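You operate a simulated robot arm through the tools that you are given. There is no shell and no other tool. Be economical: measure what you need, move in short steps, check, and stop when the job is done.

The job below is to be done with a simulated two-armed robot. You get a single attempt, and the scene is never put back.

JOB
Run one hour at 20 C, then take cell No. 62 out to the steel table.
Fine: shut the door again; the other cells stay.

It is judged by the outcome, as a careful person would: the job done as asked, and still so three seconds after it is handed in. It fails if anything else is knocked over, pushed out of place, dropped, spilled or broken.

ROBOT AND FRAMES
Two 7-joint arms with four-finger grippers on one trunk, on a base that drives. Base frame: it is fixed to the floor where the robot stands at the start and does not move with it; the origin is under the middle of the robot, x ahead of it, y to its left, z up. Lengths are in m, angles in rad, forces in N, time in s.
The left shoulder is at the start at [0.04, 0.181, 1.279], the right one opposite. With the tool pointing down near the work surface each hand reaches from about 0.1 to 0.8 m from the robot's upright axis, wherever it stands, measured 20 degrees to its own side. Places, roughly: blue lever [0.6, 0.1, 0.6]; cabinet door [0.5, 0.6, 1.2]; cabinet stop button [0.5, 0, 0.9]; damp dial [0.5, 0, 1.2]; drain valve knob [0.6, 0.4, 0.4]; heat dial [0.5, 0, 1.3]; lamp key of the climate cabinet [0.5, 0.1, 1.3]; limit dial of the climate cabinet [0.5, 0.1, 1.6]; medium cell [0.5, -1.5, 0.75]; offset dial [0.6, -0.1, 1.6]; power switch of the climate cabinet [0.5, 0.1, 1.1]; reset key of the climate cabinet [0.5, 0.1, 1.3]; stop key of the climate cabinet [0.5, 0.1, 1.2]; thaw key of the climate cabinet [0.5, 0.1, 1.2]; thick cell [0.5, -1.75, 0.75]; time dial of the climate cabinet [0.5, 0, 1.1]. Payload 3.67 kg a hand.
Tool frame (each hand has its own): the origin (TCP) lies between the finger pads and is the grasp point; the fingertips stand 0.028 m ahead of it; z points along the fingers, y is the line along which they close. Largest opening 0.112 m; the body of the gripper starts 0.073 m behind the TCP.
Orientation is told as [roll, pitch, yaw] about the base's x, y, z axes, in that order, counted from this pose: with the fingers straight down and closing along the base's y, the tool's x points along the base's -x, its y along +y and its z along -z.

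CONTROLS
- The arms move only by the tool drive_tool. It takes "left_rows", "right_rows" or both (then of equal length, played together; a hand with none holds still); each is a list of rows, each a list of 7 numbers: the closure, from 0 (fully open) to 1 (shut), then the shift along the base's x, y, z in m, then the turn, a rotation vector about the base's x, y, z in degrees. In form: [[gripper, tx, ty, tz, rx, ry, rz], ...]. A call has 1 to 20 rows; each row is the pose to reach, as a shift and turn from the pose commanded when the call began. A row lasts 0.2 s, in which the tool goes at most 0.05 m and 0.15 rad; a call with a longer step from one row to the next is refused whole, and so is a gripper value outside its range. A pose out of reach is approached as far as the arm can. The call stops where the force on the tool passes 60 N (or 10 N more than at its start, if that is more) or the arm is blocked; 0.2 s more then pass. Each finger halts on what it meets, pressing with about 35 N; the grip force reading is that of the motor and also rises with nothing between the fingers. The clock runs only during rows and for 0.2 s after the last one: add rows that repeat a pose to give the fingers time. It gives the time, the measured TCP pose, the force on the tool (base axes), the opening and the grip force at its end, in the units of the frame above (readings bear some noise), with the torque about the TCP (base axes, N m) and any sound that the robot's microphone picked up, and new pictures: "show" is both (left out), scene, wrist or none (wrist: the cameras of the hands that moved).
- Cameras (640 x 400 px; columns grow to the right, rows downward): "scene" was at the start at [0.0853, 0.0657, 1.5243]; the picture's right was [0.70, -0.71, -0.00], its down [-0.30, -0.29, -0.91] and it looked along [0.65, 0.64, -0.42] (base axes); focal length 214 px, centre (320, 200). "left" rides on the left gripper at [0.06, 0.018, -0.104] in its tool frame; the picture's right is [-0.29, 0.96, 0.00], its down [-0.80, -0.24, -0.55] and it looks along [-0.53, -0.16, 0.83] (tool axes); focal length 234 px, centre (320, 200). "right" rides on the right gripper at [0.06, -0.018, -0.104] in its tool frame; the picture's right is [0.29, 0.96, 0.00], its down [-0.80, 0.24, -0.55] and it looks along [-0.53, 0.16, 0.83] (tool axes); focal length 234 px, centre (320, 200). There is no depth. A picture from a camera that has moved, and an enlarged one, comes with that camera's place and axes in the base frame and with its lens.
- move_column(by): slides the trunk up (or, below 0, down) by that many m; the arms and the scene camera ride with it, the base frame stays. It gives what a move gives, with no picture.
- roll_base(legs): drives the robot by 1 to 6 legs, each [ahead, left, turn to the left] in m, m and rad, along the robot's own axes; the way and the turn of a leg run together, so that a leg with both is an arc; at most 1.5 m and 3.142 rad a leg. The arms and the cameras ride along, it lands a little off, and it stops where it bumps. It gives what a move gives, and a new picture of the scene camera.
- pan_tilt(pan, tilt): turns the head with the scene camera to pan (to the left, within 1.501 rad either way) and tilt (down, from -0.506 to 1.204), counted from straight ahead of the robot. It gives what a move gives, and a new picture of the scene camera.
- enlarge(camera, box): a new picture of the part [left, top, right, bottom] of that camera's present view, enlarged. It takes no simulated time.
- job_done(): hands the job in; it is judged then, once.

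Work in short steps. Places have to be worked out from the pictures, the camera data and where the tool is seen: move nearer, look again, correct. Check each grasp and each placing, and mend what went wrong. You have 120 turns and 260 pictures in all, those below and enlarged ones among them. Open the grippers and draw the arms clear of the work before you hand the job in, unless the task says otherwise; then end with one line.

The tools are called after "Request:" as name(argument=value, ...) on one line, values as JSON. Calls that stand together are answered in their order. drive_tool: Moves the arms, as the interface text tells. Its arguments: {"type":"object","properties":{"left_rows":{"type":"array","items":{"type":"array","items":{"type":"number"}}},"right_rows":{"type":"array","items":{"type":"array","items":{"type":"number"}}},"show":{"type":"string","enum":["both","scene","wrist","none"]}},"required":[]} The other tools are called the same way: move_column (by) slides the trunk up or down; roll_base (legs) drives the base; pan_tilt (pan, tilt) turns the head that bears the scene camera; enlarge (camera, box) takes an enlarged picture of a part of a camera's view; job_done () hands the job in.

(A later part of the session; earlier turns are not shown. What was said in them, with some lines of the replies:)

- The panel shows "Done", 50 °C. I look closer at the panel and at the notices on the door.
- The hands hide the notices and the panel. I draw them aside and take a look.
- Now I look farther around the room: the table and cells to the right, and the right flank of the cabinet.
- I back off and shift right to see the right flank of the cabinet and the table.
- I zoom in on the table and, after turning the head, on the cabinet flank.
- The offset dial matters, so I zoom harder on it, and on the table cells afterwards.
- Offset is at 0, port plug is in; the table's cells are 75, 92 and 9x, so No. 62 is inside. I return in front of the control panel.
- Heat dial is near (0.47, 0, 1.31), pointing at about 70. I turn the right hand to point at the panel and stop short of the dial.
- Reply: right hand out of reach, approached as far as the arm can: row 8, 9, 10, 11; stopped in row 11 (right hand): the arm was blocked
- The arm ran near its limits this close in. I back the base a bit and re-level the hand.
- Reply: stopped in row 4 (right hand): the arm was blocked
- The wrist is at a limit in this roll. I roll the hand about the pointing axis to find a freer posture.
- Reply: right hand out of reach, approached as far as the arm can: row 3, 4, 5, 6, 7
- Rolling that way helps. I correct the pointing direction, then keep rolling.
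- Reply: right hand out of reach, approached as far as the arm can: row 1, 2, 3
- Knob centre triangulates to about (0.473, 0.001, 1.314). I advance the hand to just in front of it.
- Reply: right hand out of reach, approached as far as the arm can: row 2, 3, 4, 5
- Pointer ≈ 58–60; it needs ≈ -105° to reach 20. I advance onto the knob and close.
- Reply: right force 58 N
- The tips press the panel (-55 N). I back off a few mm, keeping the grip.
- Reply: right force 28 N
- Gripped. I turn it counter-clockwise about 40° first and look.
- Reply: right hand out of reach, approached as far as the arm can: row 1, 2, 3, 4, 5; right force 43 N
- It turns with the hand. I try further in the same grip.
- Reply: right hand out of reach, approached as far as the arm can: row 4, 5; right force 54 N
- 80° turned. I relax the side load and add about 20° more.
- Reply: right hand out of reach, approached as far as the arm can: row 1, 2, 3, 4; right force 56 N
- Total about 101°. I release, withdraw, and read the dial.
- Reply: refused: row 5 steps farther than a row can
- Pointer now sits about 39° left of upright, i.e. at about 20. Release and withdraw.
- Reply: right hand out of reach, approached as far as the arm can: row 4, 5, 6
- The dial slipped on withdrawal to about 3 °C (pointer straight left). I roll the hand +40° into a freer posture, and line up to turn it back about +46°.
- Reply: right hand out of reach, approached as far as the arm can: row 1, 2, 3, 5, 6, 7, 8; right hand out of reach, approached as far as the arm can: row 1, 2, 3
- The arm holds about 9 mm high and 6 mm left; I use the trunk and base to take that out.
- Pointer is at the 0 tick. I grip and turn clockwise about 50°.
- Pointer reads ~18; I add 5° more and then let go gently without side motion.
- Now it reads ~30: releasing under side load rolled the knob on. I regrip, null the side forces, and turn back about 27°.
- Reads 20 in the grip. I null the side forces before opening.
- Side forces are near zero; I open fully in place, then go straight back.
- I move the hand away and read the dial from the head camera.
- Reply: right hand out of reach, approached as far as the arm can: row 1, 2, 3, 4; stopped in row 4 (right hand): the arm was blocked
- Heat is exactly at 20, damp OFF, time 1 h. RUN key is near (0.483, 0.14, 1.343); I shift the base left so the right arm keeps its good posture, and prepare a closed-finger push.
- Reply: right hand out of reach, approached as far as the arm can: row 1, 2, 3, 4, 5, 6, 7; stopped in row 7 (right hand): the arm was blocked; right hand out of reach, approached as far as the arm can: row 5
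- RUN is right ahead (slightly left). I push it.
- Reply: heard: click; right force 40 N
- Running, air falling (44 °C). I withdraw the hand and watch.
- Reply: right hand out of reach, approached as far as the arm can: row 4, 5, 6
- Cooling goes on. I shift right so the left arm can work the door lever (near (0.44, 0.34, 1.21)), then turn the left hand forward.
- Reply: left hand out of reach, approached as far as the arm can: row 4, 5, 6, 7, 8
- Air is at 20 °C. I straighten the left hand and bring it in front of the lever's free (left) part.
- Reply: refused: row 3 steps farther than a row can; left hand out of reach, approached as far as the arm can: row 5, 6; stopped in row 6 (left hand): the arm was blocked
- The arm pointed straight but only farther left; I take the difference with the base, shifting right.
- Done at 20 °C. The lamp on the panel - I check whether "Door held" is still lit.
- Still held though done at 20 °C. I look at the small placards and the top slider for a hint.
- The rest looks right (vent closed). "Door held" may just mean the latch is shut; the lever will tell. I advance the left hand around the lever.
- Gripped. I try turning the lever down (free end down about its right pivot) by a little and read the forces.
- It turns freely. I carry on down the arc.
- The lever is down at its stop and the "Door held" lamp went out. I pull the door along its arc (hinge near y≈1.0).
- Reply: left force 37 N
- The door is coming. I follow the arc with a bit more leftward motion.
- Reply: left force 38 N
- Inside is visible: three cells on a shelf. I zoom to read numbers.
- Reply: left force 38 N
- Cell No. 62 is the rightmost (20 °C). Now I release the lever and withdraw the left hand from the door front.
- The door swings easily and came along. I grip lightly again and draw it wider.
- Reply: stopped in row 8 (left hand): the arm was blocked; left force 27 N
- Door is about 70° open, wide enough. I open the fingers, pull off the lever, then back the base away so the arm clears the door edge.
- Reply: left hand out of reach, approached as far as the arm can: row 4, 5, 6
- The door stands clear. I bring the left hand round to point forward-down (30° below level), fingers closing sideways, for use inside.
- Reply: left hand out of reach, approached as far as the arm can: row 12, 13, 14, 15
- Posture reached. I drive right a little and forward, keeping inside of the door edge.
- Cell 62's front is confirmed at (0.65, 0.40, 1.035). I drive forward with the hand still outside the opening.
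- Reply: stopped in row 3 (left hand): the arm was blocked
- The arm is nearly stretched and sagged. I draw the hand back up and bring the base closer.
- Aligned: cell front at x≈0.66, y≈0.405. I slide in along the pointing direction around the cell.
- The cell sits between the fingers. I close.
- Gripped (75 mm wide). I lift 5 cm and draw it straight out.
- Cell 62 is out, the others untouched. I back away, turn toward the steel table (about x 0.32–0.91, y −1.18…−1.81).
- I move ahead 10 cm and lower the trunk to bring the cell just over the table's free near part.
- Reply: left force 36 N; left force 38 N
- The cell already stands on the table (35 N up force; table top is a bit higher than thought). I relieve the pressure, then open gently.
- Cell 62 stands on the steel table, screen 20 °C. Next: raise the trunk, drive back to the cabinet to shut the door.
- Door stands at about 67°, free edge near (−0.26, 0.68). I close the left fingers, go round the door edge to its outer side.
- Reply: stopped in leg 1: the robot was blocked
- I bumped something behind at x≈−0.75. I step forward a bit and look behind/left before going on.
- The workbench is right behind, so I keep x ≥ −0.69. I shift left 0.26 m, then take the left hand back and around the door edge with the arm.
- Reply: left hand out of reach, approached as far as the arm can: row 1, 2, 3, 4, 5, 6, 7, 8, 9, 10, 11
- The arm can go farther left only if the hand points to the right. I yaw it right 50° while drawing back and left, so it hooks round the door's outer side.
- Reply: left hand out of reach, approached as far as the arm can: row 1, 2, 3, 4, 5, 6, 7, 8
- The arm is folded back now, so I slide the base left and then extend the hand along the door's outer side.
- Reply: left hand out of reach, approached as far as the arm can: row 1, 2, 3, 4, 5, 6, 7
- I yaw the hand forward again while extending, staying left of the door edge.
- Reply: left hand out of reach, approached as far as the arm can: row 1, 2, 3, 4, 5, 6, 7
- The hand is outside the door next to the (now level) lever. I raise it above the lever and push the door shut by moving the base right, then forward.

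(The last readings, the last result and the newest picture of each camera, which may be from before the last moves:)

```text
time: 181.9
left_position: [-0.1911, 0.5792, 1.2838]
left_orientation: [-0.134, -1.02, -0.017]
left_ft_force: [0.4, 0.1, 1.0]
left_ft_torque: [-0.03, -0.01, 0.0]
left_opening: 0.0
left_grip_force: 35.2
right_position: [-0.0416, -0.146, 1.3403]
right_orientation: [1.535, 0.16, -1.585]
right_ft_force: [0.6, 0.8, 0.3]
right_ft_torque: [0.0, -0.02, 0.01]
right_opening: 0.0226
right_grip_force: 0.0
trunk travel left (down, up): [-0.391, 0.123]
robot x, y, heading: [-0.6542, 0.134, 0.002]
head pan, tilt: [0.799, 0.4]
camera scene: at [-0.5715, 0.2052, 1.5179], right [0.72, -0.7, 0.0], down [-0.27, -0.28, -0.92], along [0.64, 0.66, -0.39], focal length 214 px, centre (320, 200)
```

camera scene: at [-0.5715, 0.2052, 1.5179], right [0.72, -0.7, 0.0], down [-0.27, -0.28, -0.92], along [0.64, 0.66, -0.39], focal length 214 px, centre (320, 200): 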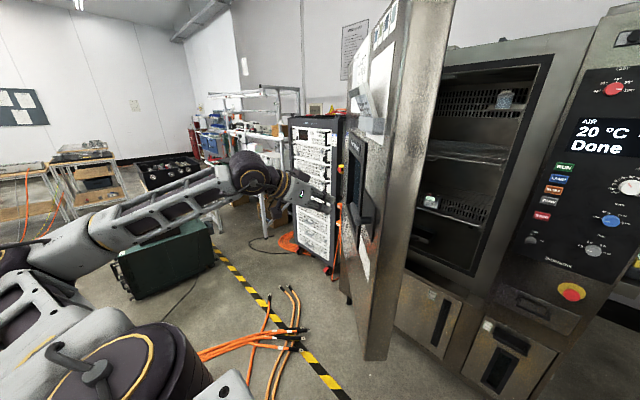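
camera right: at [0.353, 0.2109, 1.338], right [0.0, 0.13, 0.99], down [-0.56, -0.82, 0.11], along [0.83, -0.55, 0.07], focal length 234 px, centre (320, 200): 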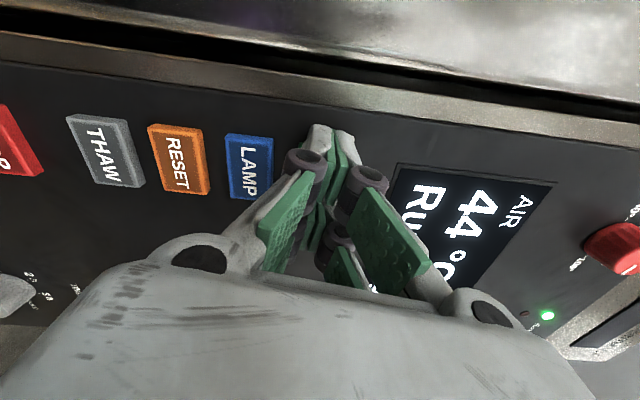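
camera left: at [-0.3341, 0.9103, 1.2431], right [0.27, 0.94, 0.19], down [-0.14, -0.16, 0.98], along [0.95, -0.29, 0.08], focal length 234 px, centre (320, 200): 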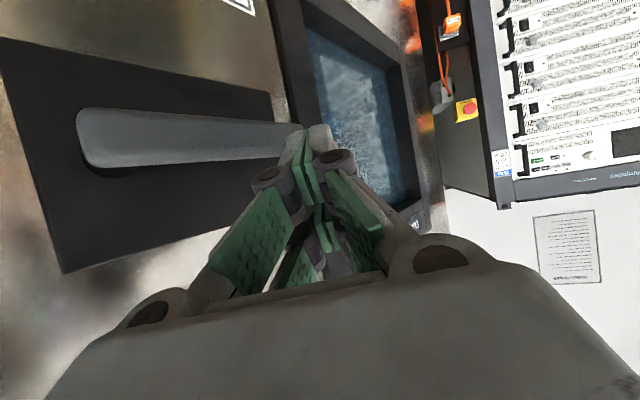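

Door is swinging shut. I go on: forward and right.

Request:
roll_base(legs=[[0.25, -0.17, 0]])

Request:
roll_base(legs=[[0.18, 0, 0]])

```text
time: 184.0
left_position: [0.0559, 0.4122, 1.2846]
left_orientation: [-0.134, -1.02, -0.011]
left_ft_force: [-0.3, 0.7, 0.3]
left_ft_torque: [0.01, -0.03, -0.03]
left_opening: 0.0002
left_grip_force: 34.5
right_position: [0.209, -0.314, 1.341]
right_orientation: [1.537, 0.159, -1.58]
right_ft_force: [-0.1, 0.8, 0.4]
right_ft_torque: [0.0, 0.0, -0.04]
right_opening: 0.0224
right_grip_force: 0.0
trunk travel left (down, up): [-0.391, 0.123]
robot x, y, heading: [-0.4045, -0.0319, 0.009]
head pan, tilt: [0.799, 0.4]
camera scene: at [-0.3231, 0.0368, 1.518], right [0.72, -0.69, 0.0], down [-0.27, -0.28, -0.92], along [0.64, 0.66, -0.39], focal length 214 px, centre (320, 200)
```

scene: 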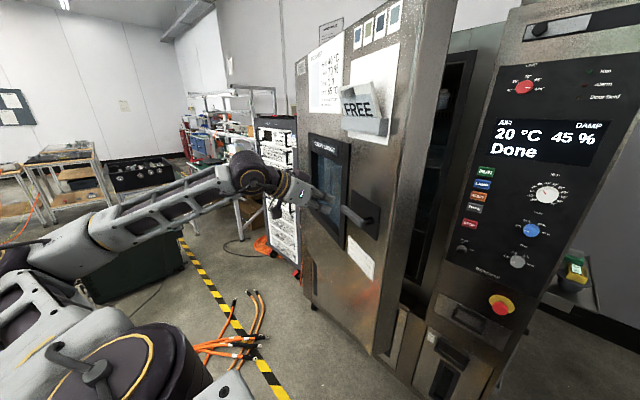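

```text
time: 185.5
left_position: [0.2351, 0.414, 1.2849]
left_orientation: [-0.132, -1.02, -0.01]
left_ft_force: [0.1, -0.5, 0.4]
left_ft_torque: [-0.01, -0.03, -0.01]
left_opening: 0.0001
left_grip_force: 34.9
right_position: [0.3885, -0.3123, 1.3425]
right_orientation: [1.538, 0.161, -1.578]
right_ft_force: [-0.8, 0.5, -0.1]
right_ft_torque: [0.01, 0.02, -0.01]
right_opening: 0.0225
right_grip_force: 0.1
trunk travel left (down, up): [-0.391, 0.123]
robot x, y, heading: [-0.224, -0.0282, 0.004]
head pan, tilt: [0.799, 0.4]
camera scene: at [-0.1447, 0.0372, 1.5182], right [0.72, -0.69, 0.0], down [-0.27, -0.28, -0.92], along [0.64, 0.67, -0.39], focal length 214 px, centre (320, 200)
```

scene: 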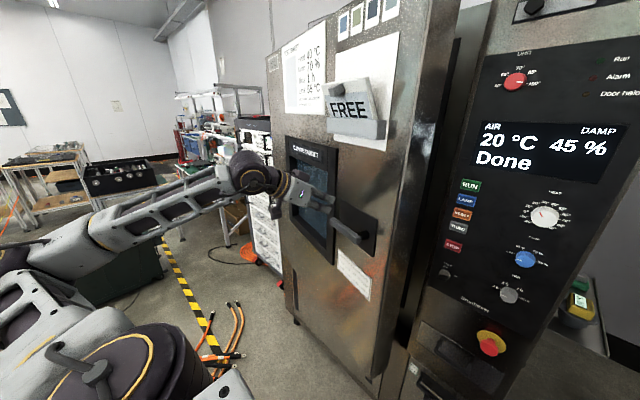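

Door is nearly closed. I push it home with the fist just above the lever plate.

Request:
drive_tool(left_rows=[[1, 0.02, -0.03, 0.01, 0, 0, 0], [1, 0.05, -0.06, 0.015, 0, 0, 0], [1, 0.08, -0.07, 0.015, 0, 0, 0], [1, 0.11, -0.07, 0.015, 0, 0, 0], [1, 0.14, -0.07, 0.015, 0, 0, 0], [1, 0.17, -0.07, 0.015, 0, 0, 0], [1, 0.19, -0.07, 0.015, 0, 0, 0], [1, 0.21, -0.07, 0.015, 0, 0, 0]])

```text
time: 187.3
left_position: [0.4482, 0.3452, 1.2992]
left_orientation: [-0.133, -1.019, -0.01]
left_ft_force: [0.0, -0.2, 0.2]
left_ft_torque: [0.01, -0.03, 0.04]
left_opening: 0.0
left_grip_force: 35.0
right_position: [0.39, -0.3111, 1.3399]
right_orientation: [1.536, 0.16, -1.579]
right_ft_force: [0.0, 0.7, 1.1]
right_ft_torque: [-0.03, 0.0, 0.0]
right_opening: 0.0222
right_grip_force: 0.2
trunk travel left (down, up): [-0.391, 0.123]
robot x, y, heading: [-0.2257, -0.0322, 0.002]
head pan, tilt: [0.799, 0.4]
camera scene: at [-0.141, 0.0371, 1.5179], right [0.72, -0.69, 0.0], down [-0.27, -0.28, -0.92], along [0.64, 0.67, -0.39], focal length 214 px, centre (320, 200)
camera left: at [0.3308, 0.3769, 1.3002], right [0.27, 0.95, 0.18], down [-0.08, -0.16, 0.98], along [0.96, -0.28, 0.03], focal length 234 px, centre (320, 200)
```

scene: 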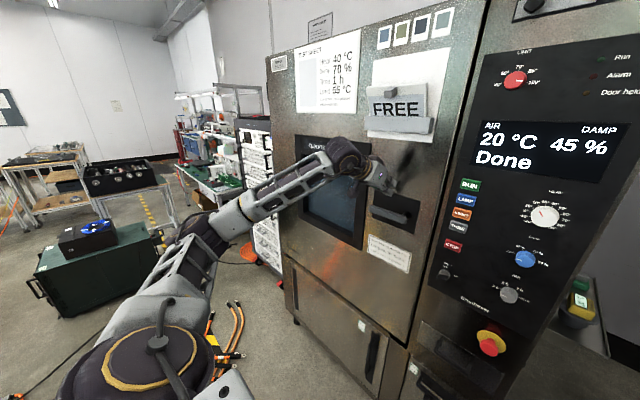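
left: 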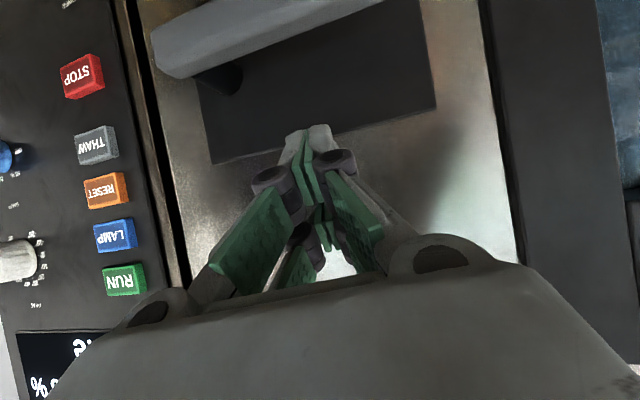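

Request:
drive_tool(left_rows=[[1, 0.008, 0, 0, 0, 0, 0], [1, 0.015, 0, 0, 0, 0, 0], [1, 0.02, 0, 0, 0, 0, 0], [1, 0.025, 0, 0, 0, 0, 0], [1, 0.03, 0, 0, 0, 0, 0]])

Request:
enlarge(camera="scene", box=[460, 30, 640, 180])

Request:
enlarge(camera="scene", box=[280, 80, 500, 360])

```text
time: 188.1
left_position: [0.4508, 0.3444, 1.2994]
left_orientation: [-0.131, -1.013, -0.01]
left_ft_force: [-40.4, -0.6, 2.6]
left_ft_torque: [-0.03, -0.36, 0.12]
left_opening: 0.0
left_grip_force: 34.5
right_position: [0.3832, -0.3085, 1.3436]
right_orientation: [1.541, 0.159, -1.573]
right_ft_force: [0.8, 0.6, -0.4]
right_ft_torque: [-0.04, 0.02, 0.04]
right_opening: 0.0224
right_grip_force: 0.0
trunk travel left (down, up): [-0.391, 0.123]
robot x, y, heading: [-0.2239, -0.0306, 0.014]
head pan, tilt: [0.799, 0.4]
stopped in row 3 (left hand): the force on the tool passed its limit at 66 N (the readings are from after the stop); the commanded pose is now the measured one
camera scene: at [-0.1511, 0.0374, 1.5186], right [0.73, -0.69, 0.0], down [-0.26, -0.28, -0.92], along [0.64, 0.67, -0.39], focal length 214 px, centre (320, 200)
camera left: at [0.3347, 0.3769, 1.3019], right [0.27, 0.95, 0.18], down [-0.07, -0.17, 0.98], along [0.96, -0.28, 0.02], focal length 234 px, centre (320, 200)
```

scene: 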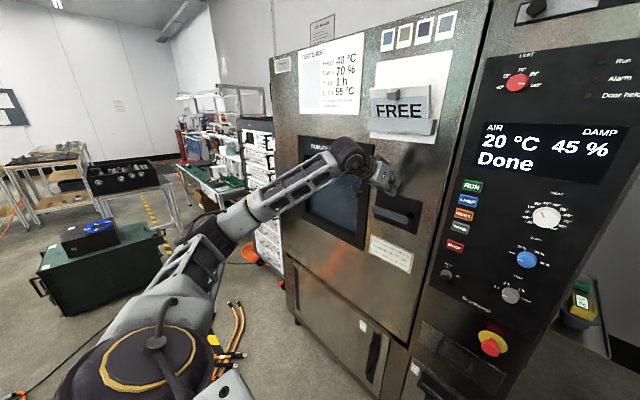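
left: 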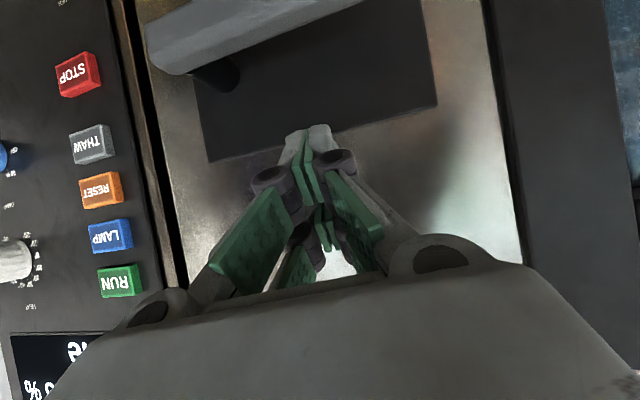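

```text
2.67 times, centred on (550, 105) of scene
camera zoom: at [-0.1511, 0.0374, 1.5186], right [0.73, -0.69, 0.0], down [-0.26, -0.28, -0.92], along [0.64, 0.67, -0.39], focal length 572 px, centre (-293, 453)
```

zoom: 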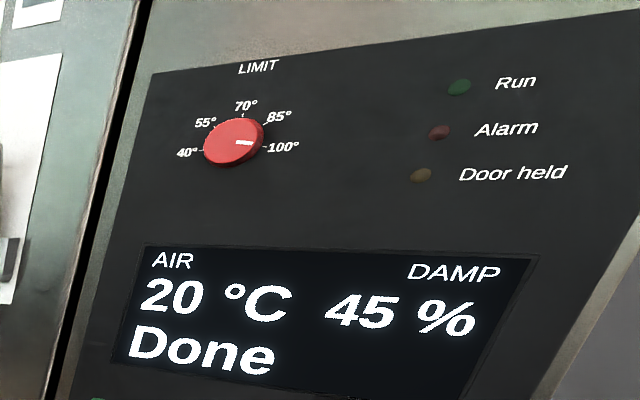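

```text
1.43 times, centred on (390, 220) of scene
camera zoom: at [-0.1511, 0.0374, 1.5186], right [0.73, -0.69, 0.0], down [-0.26, -0.28, -0.92], along [0.64, 0.67, -0.39], focal length 306 px, centre (220, 171)
```

zoom: 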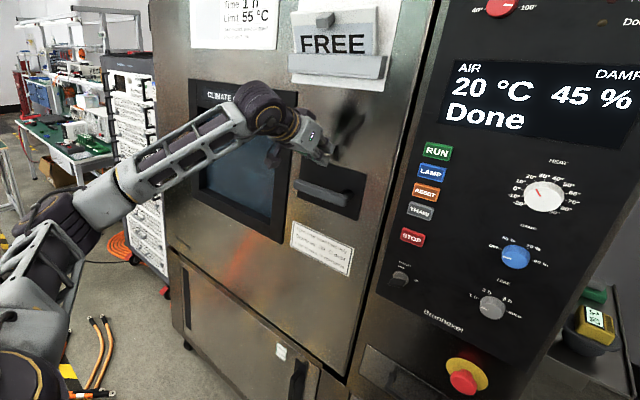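

The door meets a stop with the lever level and the "Door held" lamp is dark: not latched. I back off to grip the lever: first retreat, then roll the hand for a vertical grip.

Request:
drive_tool(left_rows=[[0.9, -0.04, 0, 0, 0, 0, 0], [0.8, -0.08, 0, 0, 0, 0, 0], [0.6, -0.11, 0, 0, 0, 0, 0]], show="none")

Request:
roll_base(legs=[[-0.14, 0, 0]])

Request:
drive_tool(left_rows=[[0.5, 0, 0, -0.005, -7.17, -1.55, 2.6], [0.4, 0, 0, -0.015, -14.3, -3.1, 5.2], [0.3, 0, 0, -0.025, -21.5, -4.65, 7.8], [0.3, 0, 0, -0.035, -28.7, -6.2, 10.4], [0.3, 0, 0, -0.045, -35.8, -7.75, 13], [0.3, 0, 0, -0.055, -43, -9.3, 15.6], [0.3, 0, 0, -0.065, -50.2, -10.85, 18.2], [0.3, 0, 0, -0.075, -57.4, -12.4, 20.8], [0.3, 0, 0, -0.08, -64.5, -14, 23.4], [0.3, 0, 0, -0.085, -71.7, -15.5, 26], [0.3, 0, 0, -0.09, -78.9, -17, 28.6], [0.3, 0, 0, -0.09, -86, -18.6, 31.2]])

```text
time: 188.9
left_position: [0.3501, 0.3429, 1.2949]
left_orientation: [-0.13, -1.007, -0.012]
left_ft_force: [-0.5, -0.8, 0.0]
left_ft_torque: [-0.03, -0.02, 0.03]
left_opening: 0.0447
left_grip_force: 0.1
right_position: [0.3886, -0.3105, 1.3418]
right_orientation: [1.535, 0.16, -1.578]
right_ft_force: [-0.3, -0.6, 0.0]
right_ft_torque: [0.0, 0.0, -0.02]
right_opening: 0.0225
right_grip_force: 0.0
trunk travel left (down, up): [-0.391, 0.123]
robot x, y, heading: [-0.228, -0.0297, 0.007]
head pan, tilt: [0.799, 0.4]
```

```text
time: 190.2
left_position: [0.2129, 0.3426, 1.2935]
left_orientation: [-0.131, -1.006, -0.013]
left_ft_force: [0.8, 0.0, 0.1]
left_ft_torque: [-0.01, 0.0, 0.0]
left_opening: 0.0447
left_grip_force: 0.1
right_position: [0.2518, -0.3114, 1.34]
right_orientation: [1.536, 0.159, -1.578]
right_ft_force: [-0.2, -0.4, 0.2]
right_ft_torque: [0.02, 0.0, 0.01]
right_opening: 0.0225
right_grip_force: 0.0
trunk travel left (down, up): [-0.391, 0.123]
robot x, y, heading: [-0.3645, -0.0294, 0.015]
head pan, tilt: [0.799, 0.4]
camera scene: at [-0.2802, 0.0361, 1.5178], right [0.72, -0.69, 0.0], down [-0.27, -0.28, -0.92], along [0.64, 0.67, -0.39], focal length 214 px, centre (320, 200)
```

scene: 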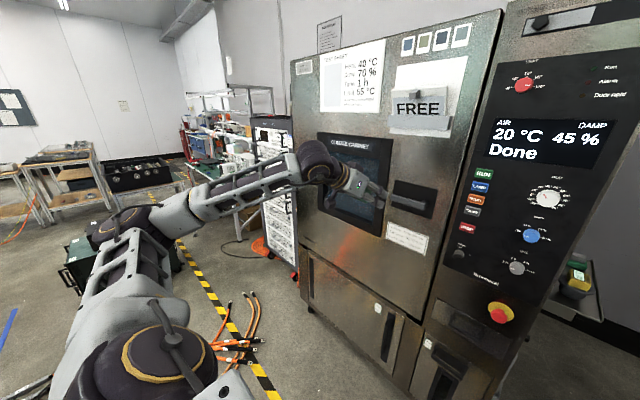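

```text
time: 193.0
left_position: [0.0948, 0.3904, 0.9909]
left_orientation: [-1.049, 0.001, 1.581]
left_ft_force: [0.3, -0.9, -0.6]
left_ft_torque: [0.0, 0.03, 0.02]
left_opening: 0.0784
left_grip_force: 0.1
left hand out of reach, approached as far as the arm can: row 8, 9, 10, 11, 12
right_position: [0.2508, -0.3125, 1.3417]
right_orientation: [1.536, 0.16, -1.579]
right_ft_force: [-0.3, 0.6, -0.7]
right_ft_torque: [0.0, 0.0, -0.01]
right_opening: 0.0226
right_grip_force: 0.1
trunk travel left (down, up): [-0.391, 0.123]
robot x, y, heading: [-0.365, -0.0339, 0.01]
head pan, tilt: [0.799, 0.4]
stopped in row 12 (left hand): the arm was blocked; the commanded pose is now the measured one
camera scene: at [-0.2817, 0.0356, 1.518], right [0.72, -0.69, 0.0], down [-0.27, -0.28, -0.92], along [0.64, 0.67, -0.39], focal length 214 px, centre (320, 200)
camera left: at [-0.0042, 0.3282, 1.0284], right [-0.48, 0.28, -0.83], down [-0.37, 0.8, 0.48], along [0.8, 0.54, -0.28], focal length 234 px, centre (320, 200)
```

scene: 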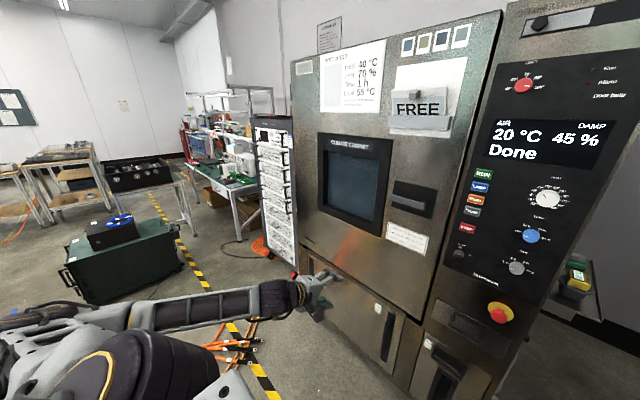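
left: 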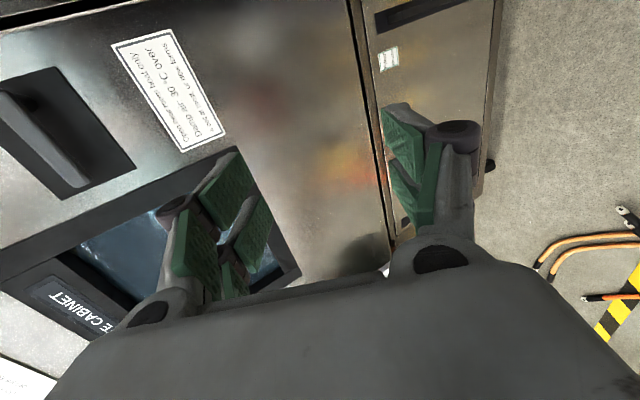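

Roll is right, only the pitch (30° down) and height are off. I raise the hand and pitch it up.

Request:
drive_tool(left_rows=[[0.3, 0.02, -0.003, 0.035, 0, -4, 0], [0.3, 0.05, -0.006, 0.07, 0, -8, 0], [0.3, 0.08, -0.01, 0.105, 0, -12, 0], [0.3, 0.11, -0.015, 0.14, 0, -17, 0], [0.3, 0.14, -0.02, 0.175, 0, -22, 0], [0.3, 0.17, -0.025, 0.2, 0, -26, 0], [0.3, 0.2, -0.03, 0.215, 0, -30, 0], [0.3, 0.215, -0.03, 0.22, 0, -30, 0]])

```text
time: 194.8
left_position: [0.2383, 0.4109, 1.2759]
left_orientation: [-1.568, 0.007, 1.573]
left_ft_force: [0.8, 1.0, 0.5]
left_ft_torque: [0.02, -0.01, 0.01]
left_opening: 0.0786
left_grip_force: 0.1
left hand out of reach, approached as far as the arm can: row 3, 4, 5, 6, 7, 8
right_position: [0.2505, -0.3119, 1.3396]
right_orientation: [1.538, 0.159, -1.578]
right_ft_force: [-0.1, 0.1, 0.4]
right_ft_torque: [0.0, -0.01, -0.02]
right_opening: 0.0223
right_grip_force: 0.1
trunk travel left (down, up): [-0.391, 0.123]
robot x, y, heading: [-0.3699, -0.0324, 0.008]
head pan, tilt: [0.799, 0.4]
camera scene: at [-0.2826, 0.0361, 1.518], right [0.72, -0.69, 0.0], down [-0.27, -0.28, -0.92], along [0.64, 0.67, -0.39], focal length 214 px, centre (320, 200)
camera left: at [0.1342, 0.3504, 1.2598], right [0.0, 0.28, -0.96], down [-0.55, 0.8, 0.24], along [0.83, 0.53, 0.15], focal length 234 px, centre (320, 200)
```

scene: 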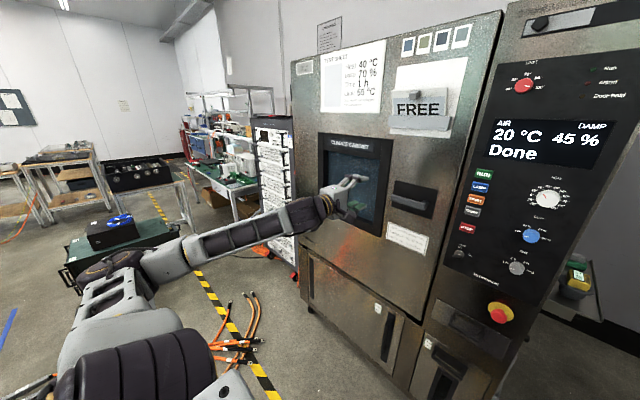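
left: 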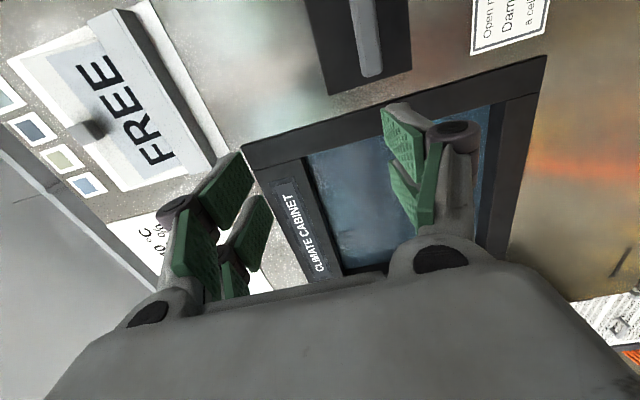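

Request:
drive_tool(left_rows=[[0.3, 0.025, -0.015, -0.02, 0, 0, 0], [0.3, 0.05, -0.03, -0.04, 0, 0, 0], [0.3, 0.07, -0.045, -0.06, 0, 0, 0], [0.3, 0.09, -0.051, -0.066, 0, 0, 0]], show="wrist")

```text
time: 195.8
left_position: [0.2389, 0.4129, 1.2765]
left_orientation: [-1.568, 0.008, 1.571]
left_ft_force: [-0.1, 0.6, 0.1]
left_ft_torque: [0.03, 0.0, -0.03]
left_opening: 0.0782
left_grip_force: 0.1
left hand out of reach, approached as far as the arm can: row 1, 2, 3, 4
right_position: [0.2503, -0.313, 1.3407]
right_orientation: [1.534, 0.161, -1.581]
right_ft_force: [1.0, 0.4, 0.0]
right_ft_torque: [-0.01, 0.02, -0.02]
right_opening: 0.0223
right_grip_force: 0.1
trunk travel left (down, up): [-0.391, 0.123]
robot x, y, heading: [-0.367, -0.0329, 0.007]
head pan, tilt: [0.799, 0.4]
camera left: at [0.1352, 0.3518, 1.2595], right [0.0, 0.28, -0.96], down [-0.56, 0.8, 0.24], along [0.83, 0.53, 0.15], focal length 234 px, centre (320, 200)
```

left: 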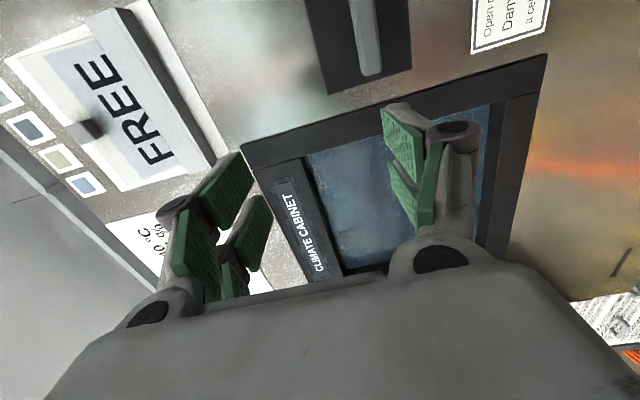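

Request:
drive_tool(left_rows=[[0.3, -0.02, 0.03, 0.04, 0, 0, 0], [0.3, -0.04, 0.06, 0.08, 0, 0, 0], [0.3, -0.06, 0.09, 0.12, 0, 0, 0], [0.3, -0.06, 0.1, 0.13, 0, 0, 0]], show="none")

```text
refused: row 1 steps farther than a row can; nothing moved
```

Request:
drive_tool(left_rows=[[0.3, -0.015, 0.02, 0.03, 0, 0, 0], [0.3, -0.03, 0.04, 0.06, 0, 0, 0], [0.3, -0.045, 0.06, 0.09, 0, 0, 0], [0.3, -0.06, 0.08, 0.12, 0, 0, 0], [0.3, -0.06, 0.1, 0.13, 0, 0, 0], [0.3, -0.06, 0.1, 0.13, 0, 0, 0]], show="none")

```text
time: 197.2
left_position: [0.1828, 0.5138, 1.4042]
left_orientation: [-1.571, 0.007, 1.577]
left_ft_force: [0.3, 0.8, -0.3]
left_ft_torque: [-0.02, -0.02, -0.02]
left_opening: 0.0785
left_grip_force: 0.1
right_position: [0.2524, -0.3116, 1.3399]
right_orientation: [1.532, 0.16, -1.581]
right_ft_force: [0.5, 0.5, -0.2]
right_ft_torque: [-0.01, -0.01, 0.0]
right_opening: 0.0224
right_grip_force: 0.0
trunk travel left (down, up): [-0.391, 0.123]
robot x, y, heading: [-0.3616, -0.0341, 0.01]
head pan, tilt: [0.799, 0.4]
```

The command frame resets to the reached pose. I now extend forward first at this height, then come down and right.

Request:
drive_tool(left_rows=[[0.3, 0.03, 0, 0, 0, 0, 0], [0.3, 0.06, 0, -0.01, 0, 0, 0], [0.3, 0.09, 0, -0.03, 0, 0, 0], [0.3, 0.11, -0.01, -0.06, 0, 0, 0], [0.3, 0.12, -0.03, -0.09, 0, 0, 0], [0.3, 0.12, -0.05, -0.12, 0, 0, 0], [0.3, 0.12, -0.08, -0.15, 0, 0, 0], [0.3, 0.12, -0.11, -0.175, 0, 0, 0], [0.3, 0.12, -0.14, -0.19, 0, 0, 0], [0.3, 0.12, -0.155, -0.194, 0, 0, 0]], show="wrist")

```text
time: 199.6
left_position: [0.2077, 0.4328, 1.0628]
left_orientation: [-1.188, -0.005, 1.585]
left_ft_force: [0.4, 0.7, -0.2]
left_ft_torque: [-0.04, -0.01, -0.04]
left_opening: 0.0788
left_grip_force: 0.0
left hand out of reach, approached as far as the arm can: row 6, 7, 8, 9, 10
right_position: [0.2516, -0.3123, 1.3405]
right_orientation: [1.535, 0.16, -1.581]
right_ft_force: [0.7, 0.5, 0.1]
right_ft_torque: [-0.02, 0.01, -0.02]
right_opening: 0.0225
right_grip_force: 0.2
trunk travel left (down, up): [-0.391, 0.123]
robot x, y, heading: [-0.3649, -0.035, 0.01]
head pan, tilt: [0.799, 0.4]
stopped in row 10 (left hand): the arm was blocked; the commanded pose is now the measured one
camera left: at [0.1042, 0.3715, 1.0848], right [-0.36, 0.29, -0.89], down [-0.44, 0.79, 0.43], along [0.82, 0.54, -0.16], focal length 234 px, centre (320, 200)
```

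left: 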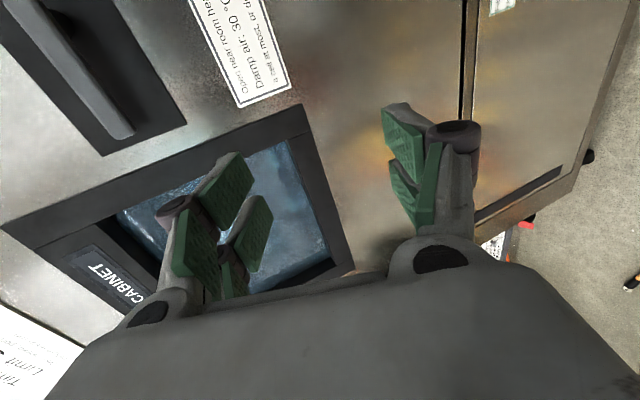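

The wrist runs out when the hand is below shoulder height, so I lower the trunk 15 cm and raise the hand relative to it.

Request:
move_column(by=-0.15)

Request:
drive_tool(left_rows=[[0.3, 0.0, 0.01, 0.045, 0, -3, 0], [0.3, 0.0, 0.02, 0.09, 0, -6, 0], [0.3, 0.01, 0.03, 0.135, 0, -10, 0], [0.3, 0.02, 0.03, 0.175, 0, -14, 0], [0.3, 0.03, 0.03, 0.21, 0, -18, 0], [0.3, 0.05, 0.02, 0.245, 0, -22, 0], [0.3, 0.07, 0, 0.275, 0, -22, 0], [0.3, 0.09, -0.03, 0.295, 0, -22, 0], [0.3, 0.1, -0.06, 0.3, 0, -22, 0], [0.3, 0.11, -0.073, 0.3, 0, -22, 0]], show="wrist")

```text
time: 201.4
left_position: [0.2063, 0.4332, 0.9144]
left_orientation: [-1.188, -0.005, 1.585]
left_ft_force: [-0.1, 0.1, 0.0]
left_ft_torque: [-0.04, 0.0, 0.01]
left_opening: 0.0781
left_grip_force: 0.0
right_position: [0.251, -0.3115, 1.1924]
right_orientation: [1.536, 0.159, -1.579]
right_ft_force: [0.4, -0.8, -0.1]
right_ft_torque: [0.0, 0.0, 0.02]
right_opening: 0.0226
right_grip_force: 0.1
trunk travel left (down, up): [-0.241, 0.273]
robot x, y, heading: [-0.3676, -0.0314, 0.005]
head pan, tilt: [0.799, 0.4]
```

```text
time: 203.6
left_position: [0.3173, 0.36, 1.2129]
left_orientation: [-1.571, 0.001, 1.586]
left_ft_force: [-0.7, -0.2, -0.7]
left_ft_torque: [-0.03, 0.02, -0.04]
left_opening: 0.0782
left_grip_force: 0.0
right_position: [0.2511, -0.3117, 1.1911]
right_orientation: [1.534, 0.161, -1.579]
right_ft_force: [0.5, -0.8, -1.2]
right_ft_torque: [0.03, -0.03, -0.01]
right_opening: 0.0225
right_grip_force: 0.0
trunk travel left (down, up): [-0.241, 0.273]
robot x, y, heading: [-0.3631, -0.0322, 0.006]
head pan, tilt: [0.799, 0.4]
camera left: at [0.2142, 0.2974, 1.195], right [0.0, 0.29, -0.96], down [-0.57, 0.79, 0.24], along [0.82, 0.54, 0.16], focal length 234 px, centre (320, 200)
```

left: 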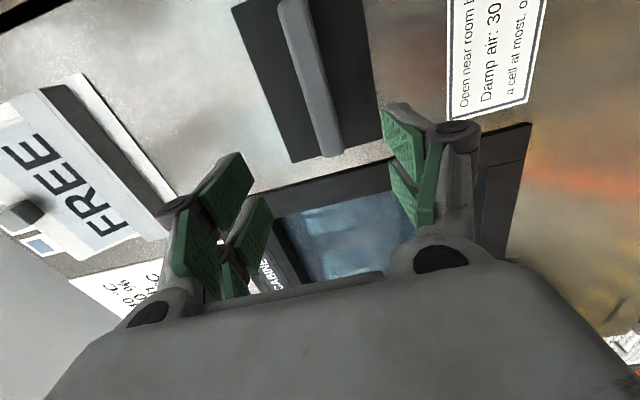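

Now it's just as before the first grip. I advance and grip the lever.

Request:
drive_tool(left_rows=[[0.3, 0.04, 0, -0.003, 0, 0, 0], [0.3, 0.08, 0, -0.005, 0, 0, 0], [0.3, 0.105, 0, -0.005, 0, 0, 0], [0.3, 0.115, 0, -0.005, 0, 0, 0], [0.5, 0.115, 0, -0.005, 0, 0, 0], [0.7, 0.115, 0, -0.005, 0, 0, 0], [0.85, 0.115, 0, -0.005, 0, 0, 0], [0.85, 0.115, 0, -0.005, 0, 0, 0]], show="wrist")

```text
time: 205.4
left_position: [0.4317, 0.3596, 1.2077]
left_orientation: [-1.572, 0.0, 1.586]
left_ft_force: [-1.6, -0.4, -4.0]
left_ft_torque: [0.43, 0.05, 0.07]
left_opening: 0.0233
left_grip_force: 45.5
right_position: [0.2515, -0.3126, 1.191]
right_orientation: [1.536, 0.159, -1.579]
right_ft_force: [0.2, 0.3, 0.1]
right_ft_torque: [0.01, -0.02, -0.01]
right_opening: 0.0225
right_grip_force: 0.0
trunk travel left (down, up): [-0.241, 0.273]
robot x, y, heading: [-0.3629, -0.0351, 0.015]
head pan, tilt: [0.799, 0.4]
camera left: at [0.3286, 0.2979, 1.1898], right [0.0, 0.29, -0.96], down [-0.57, 0.79, 0.24], along [0.82, 0.54, 0.16], focal length 234 px, centre (320, 200)
```

left: 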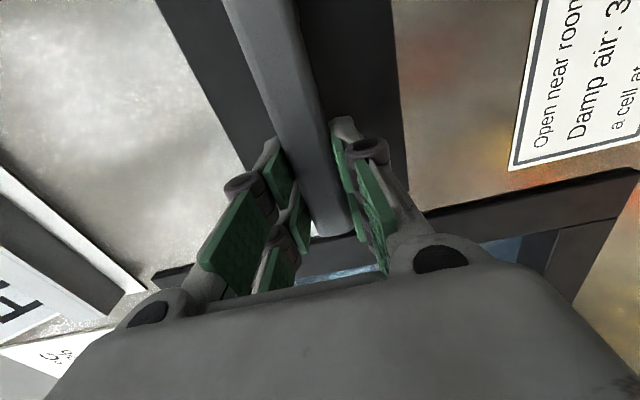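

The lever sits where it was with the door shut. I check the lamp and test with a small pull.

Request:
drive_tool(left_rows=[[0.85, -0.008, 0, 0, 0, 0, 0], [0.85, -0.014, 0, 0, 0, 0, 0]], show="scene")

Request:
pan_tilt(pan=0.5, tilt=0.2)

Request:
enlarge(camera="scene", box=[330, 60, 560, 220])

```text
time: 206.0
left_position: [0.4272, 0.3594, 1.2076]
left_orientation: [-1.572, 0.009, 1.584]
left_ft_force: [36.5, 1.2, 2.5]
left_ft_torque: [-0.01, 0.07, 0.53]
left_opening: 0.0235
left_grip_force: 44.6
right_position: [0.2557, -0.3153, 1.1888]
right_orientation: [1.531, 0.158, -1.586]
right_ft_force: [-1.1, 0.2, 0.3]
right_ft_torque: [0.0, -0.01, 0.01]
right_opening: 0.0226
right_grip_force: 0.0
trunk travel left (down, up): [-0.241, 0.273]
robot x, y, heading: [-0.3602, -0.0324, 0.001]
head pan, tilt: [0.799, 0.4]
stopped in row 2 (left hand): the force on the tool passed its limit at 62 N (the readings are from after the stop); the commanded pose is now the measured one
camera scene: at [-0.2742, 0.0359, 1.3684], right [0.72, -0.69, 0.0], down [-0.27, -0.28, -0.92], along [0.64, 0.66, -0.39], focal length 214 px, centre (320, 200)
```

scene: 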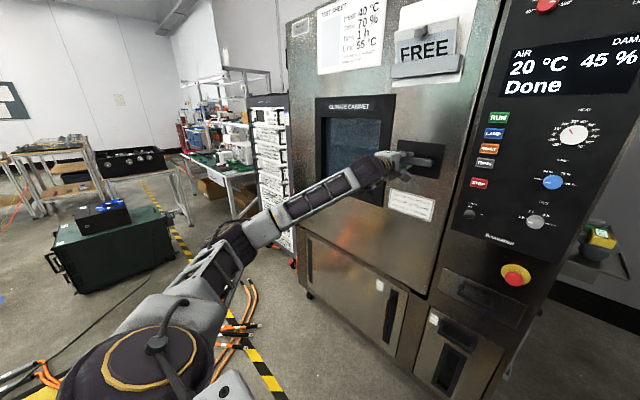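

```text
time: 206.8
left_position: [0.4289, 0.3599, 1.2075]
left_orientation: [-1.572, 0.007, 1.586]
left_ft_force: [48.9, 1.1, 4.4]
left_ft_torque: [-0.14, 0.0, -0.22]
left_opening: 0.0237
left_grip_force: 44.9
right_position: [0.2579, -0.3151, 1.1873]
right_orientation: [1.528, 0.158, -1.584]
right_ft_force: [0.0, 0.8, 0.3]
right_ft_torque: [0.0, -0.01, 0.0]
right_opening: 0.0222
right_grip_force: 0.2
trunk travel left (down, up): [-0.241, 0.273]
robot x, y, heading: [-0.3636, -0.0333, 0.008]
head pan, tilt: [0.499, 0.201]
camera scene: at [-0.2552, 0.0141, 1.3867], right [0.48, -0.87, 0.0], down [-0.18, -0.1, -0.98], along [0.86, 0.47, -0.21], focal length 214 px, centre (320, 200)
```

scene: 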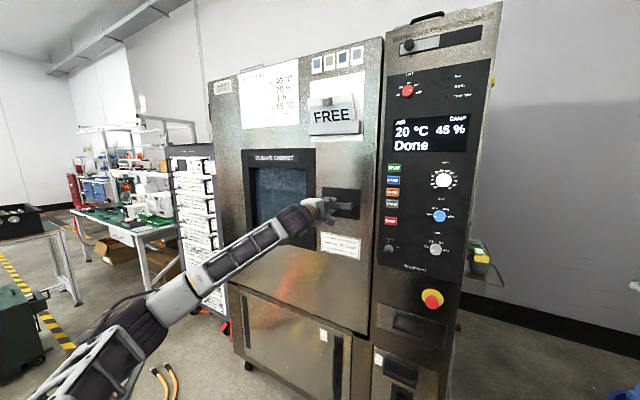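

```text
2.50 times, centred on (445, 140) of scene
camera zoom: at [-0.2552, 0.0141, 1.3867], right [0.48, -0.87, 0.0], down [-0.18, -0.1, -0.98], along [0.86, 0.47, -0.21], focal length 536 px, centre (8, 350)
```

zoom: 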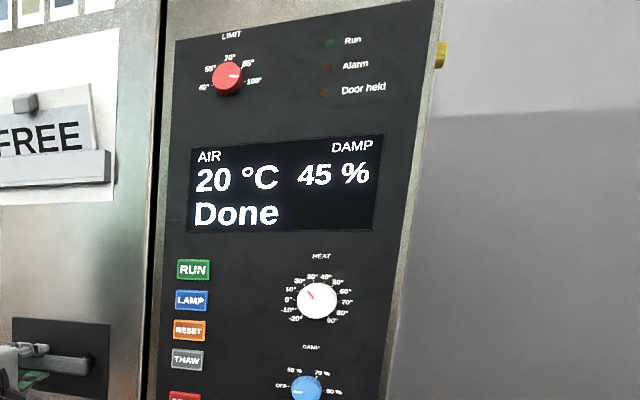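

A 60 N pull does not open it: the door is shut and latched. I relieve the pull, release the lever, and withdraw.

Request:
drive_tool(left_rows=[[0.85, 0.006, 0, 0, 0, 0, 0], [0.6, 0.01, 0, 0, 0, 0, 0], [0.3, 0.01, 0, 0, 0, 0, 0], [0.2, 0.01, 0, 0, 0, 0, 0], [0.2, -0.03, 0, 0, 0, 0, 0], [0.2, -0.07, 0, 0, 0, 0, 0], [0.2, -0.11, 0, 0, 0, 0, 0], [0.2, -0.14, 0, 0, 0, 0, 0]])

Request:
roll_base(legs=[[-0.2, 0, 0]])

Request:
pan_tilt(pan=-0.75, tilt=0.4)

Request:
enlarge(camera="scene", box=[200, 120, 420, 260])

```text
time: 208.6
left_position: [0.2791, 0.3609, 1.213]
left_orientation: [-1.58, 0.005, 1.585]
left_ft_force: [0.3, -0.8, -0.3]
left_ft_torque: [0.0, -0.01, -0.01]
left_opening: 0.0899
left_grip_force: 0.1
right_position: [0.25, -0.3152, 1.1931]
right_orientation: [1.538, 0.158, -1.579]
right_ft_force: [-1.4, 0.4, -0.3]
right_ft_torque: [-0.04, -0.01, 0.0]
right_opening: 0.0227
right_grip_force: 0.1
trunk travel left (down, up): [-0.241, 0.273]
robot x, y, heading: [-0.3629, -0.0305, 0.008]
head pan, tilt: [0.499, 0.201]
camera scene: at [-0.2649, 0.0141, 1.3876], right [0.48, -0.88, 0.0], down [-0.17, -0.1, -0.98], along [0.86, 0.47, -0.2], focal length 214 px, centre (320, 200)
camera left: at [0.1757, 0.2981, 1.1941], right [0.01, 0.28, -0.96], down [-0.57, 0.79, 0.23], along [0.82, 0.54, 0.16], focal length 234 px, centre (320, 200)
```

scene: 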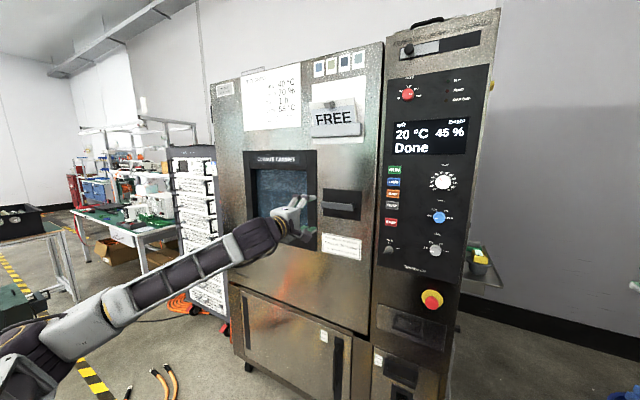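
left: 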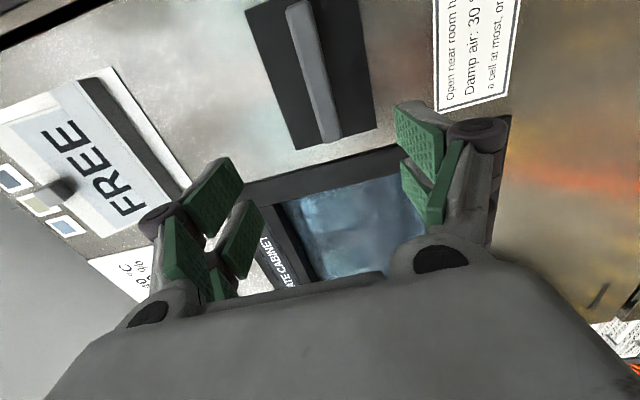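

```text
time: 210.2
left_position: [0.0796, 0.3594, 1.2121]
left_orientation: [-1.579, 0.008, 1.587]
left_ft_force: [-0.6, 0.4, 0.9]
left_ft_torque: [-0.01, 0.04, -0.02]
left_opening: 0.0898
left_grip_force: 0.1
right_position: [0.0514, -0.3142, 1.1919]
right_orientation: [1.536, 0.161, -1.579]
right_ft_force: [0.0, 0.0, -0.2]
right_ft_torque: [0.01, 0.02, -0.01]
right_opening: 0.0223
right_grip_force: 0.1
trunk travel left (down, up): [-0.241, 0.273]
robot x, y, heading: [-0.5676, -0.0351, 0.009]
head pan, tilt: [0.499, 0.201]
camera scene: at [-0.4639, 0.0128, 1.3875], right [0.49, -0.87, 0.0], down [-0.17, -0.1, -0.98], along [0.86, 0.48, -0.2], focal length 214 px, centre (320, 200)
```

scene: 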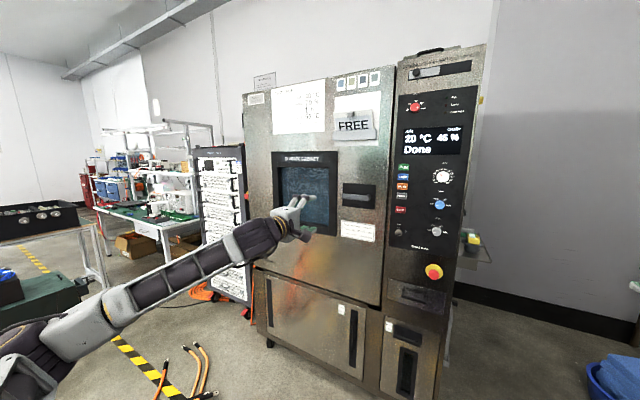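

```text
time: 211.7
left_position: [0.0802, 0.359, 1.2119]
left_orientation: [-1.578, 0.007, 1.589]
left_ft_force: [0.5, 0.3, -0.7]
left_ft_torque: [0.03, 0.03, 0.01]
left_opening: 0.0897
left_grip_force: 0.1
right_position: [0.0521, -0.3134, 1.1914]
right_orientation: [1.537, 0.161, -1.58]
right_ft_force: [0.1, -0.6, 0.1]
right_ft_torque: [-0.02, 0.0, 0.02]
right_opening: 0.0225
right_grip_force: 0.1
trunk travel left (down, up): [-0.241, 0.273]
robot x, y, heading: [-0.5632, -0.0346, 0.009]
head pan, tilt: [-0.75, 0.4]
camera scene: at [-0.4761, -0.0951, 1.3689], right [-0.68, -0.74, 0.0], down [-0.29, 0.26, -0.92], along [0.68, -0.62, -0.39], focal length 214 px, centre (320, 200)
```

scene: 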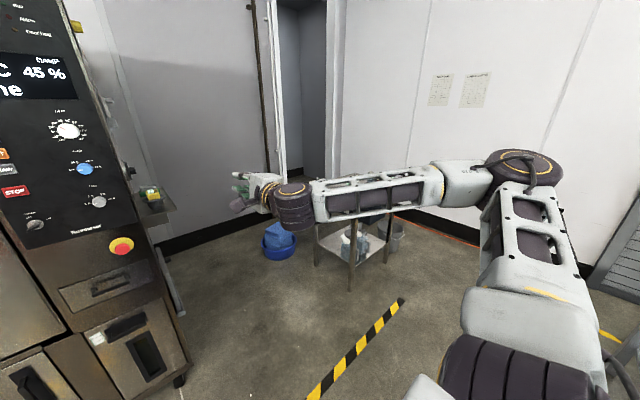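

```text
2.86 times, centred on (310, 190) of scene
camera zoom: at [-0.4761, -0.0951, 1.3689], right [-0.68, -0.74, 0.0], down [-0.29, 0.26, -0.92], along [0.68, -0.62, -0.39], focal length 613 px, centre (349, 229)
```

zoom: 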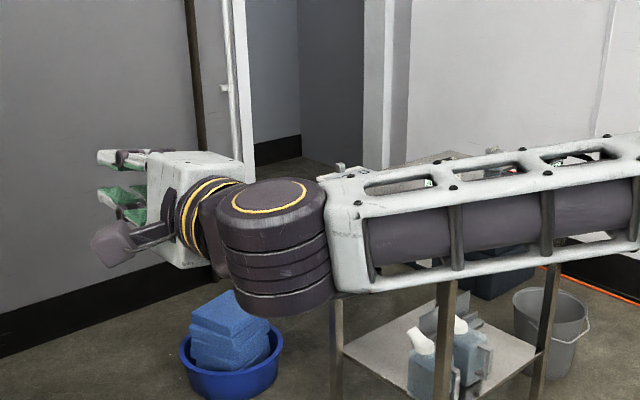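

Everything rests as it should; I open both grippers fully as a last step.

Request:
drive_tool(left_rows=[[0, 0, 0, 0, 0, 0, 0], [0, 0, 0, 0, 0, 0, 0], [0, 0, 0, 0, 0, 0, 0]], right_rows=[[0.4, 0, 0, 0, 0, 0, 0], [0, 0, 0, 0, 0, 0, 0], [0, 0, 0, 0, 0, 0, 0]], show="none")

Request:
pan_tilt(pan=0.4, tilt=0.2)

```text
time: 212.5
left_position: [0.0803, 0.3603, 1.2128]
left_orientation: [-1.579, 0.007, 1.587]
left_ft_force: [0.0, -0.4, -0.5]
left_ft_torque: [-0.01, 0.02, 0.03]
left_opening: 0.1118
left_grip_force: 0.1
right_position: [0.052, -0.3137, 1.1905]
right_orientation: [1.537, 0.16, -1.58]
right_ft_force: [0.7, 0.1, 0.1]
right_ft_torque: [0.02, -0.04, -0.01]
right_opening: 0.1114
right_grip_force: 0.1
trunk travel left (down, up): [-0.241, 0.273]
robot x, y, heading: [-0.5649, -0.0375, 0.013]
head pan, tilt: [-0.75, 0.4]
```

```text
time: 213.8
left_position: [0.0812, 0.3605, 1.2115]
left_orientation: [-1.579, 0.007, 1.591]
left_ft_force: [0.0, 0.2, 0.0]
left_ft_torque: [-0.02, 0.0, 0.04]
left_opening: 0.1121
left_grip_force: 0.0
right_position: [0.0514, -0.313, 1.1914]
right_orientation: [1.536, 0.16, -1.58]
right_ft_force: [-0.3, 0.1, -0.1]
right_ft_torque: [0.0, -0.01, -0.01]
right_opening: 0.112
right_grip_force: 0.1
trunk travel left (down, up): [-0.241, 0.273]
robot x, y, heading: [-0.5656, -0.0339, 0.011]
head pan, tilt: [0.4, 0.201]
camera scene: at [-0.4589, 0.0044, 1.3875], right [0.4, -0.92, 0.0], down [-0.18, -0.08, -0.98], along [0.9, 0.39, -0.2], focal length 214 px, centre (320, 200)
```

scene: 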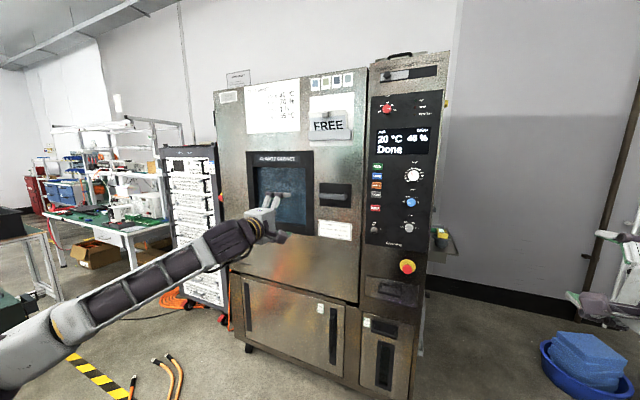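

The cabinet is shut with the display showing 20 °C Done, cell 62 is on the steel table, and both hands are open and clear. I hand the job in.

Request:
job_done()

```text
The job is handed in.
```

The cabinet ran one hour at 20 °C to "Done". Cell No. 62 now stands on the steel table, the door is shut and latched, and the other cells stayed inside.
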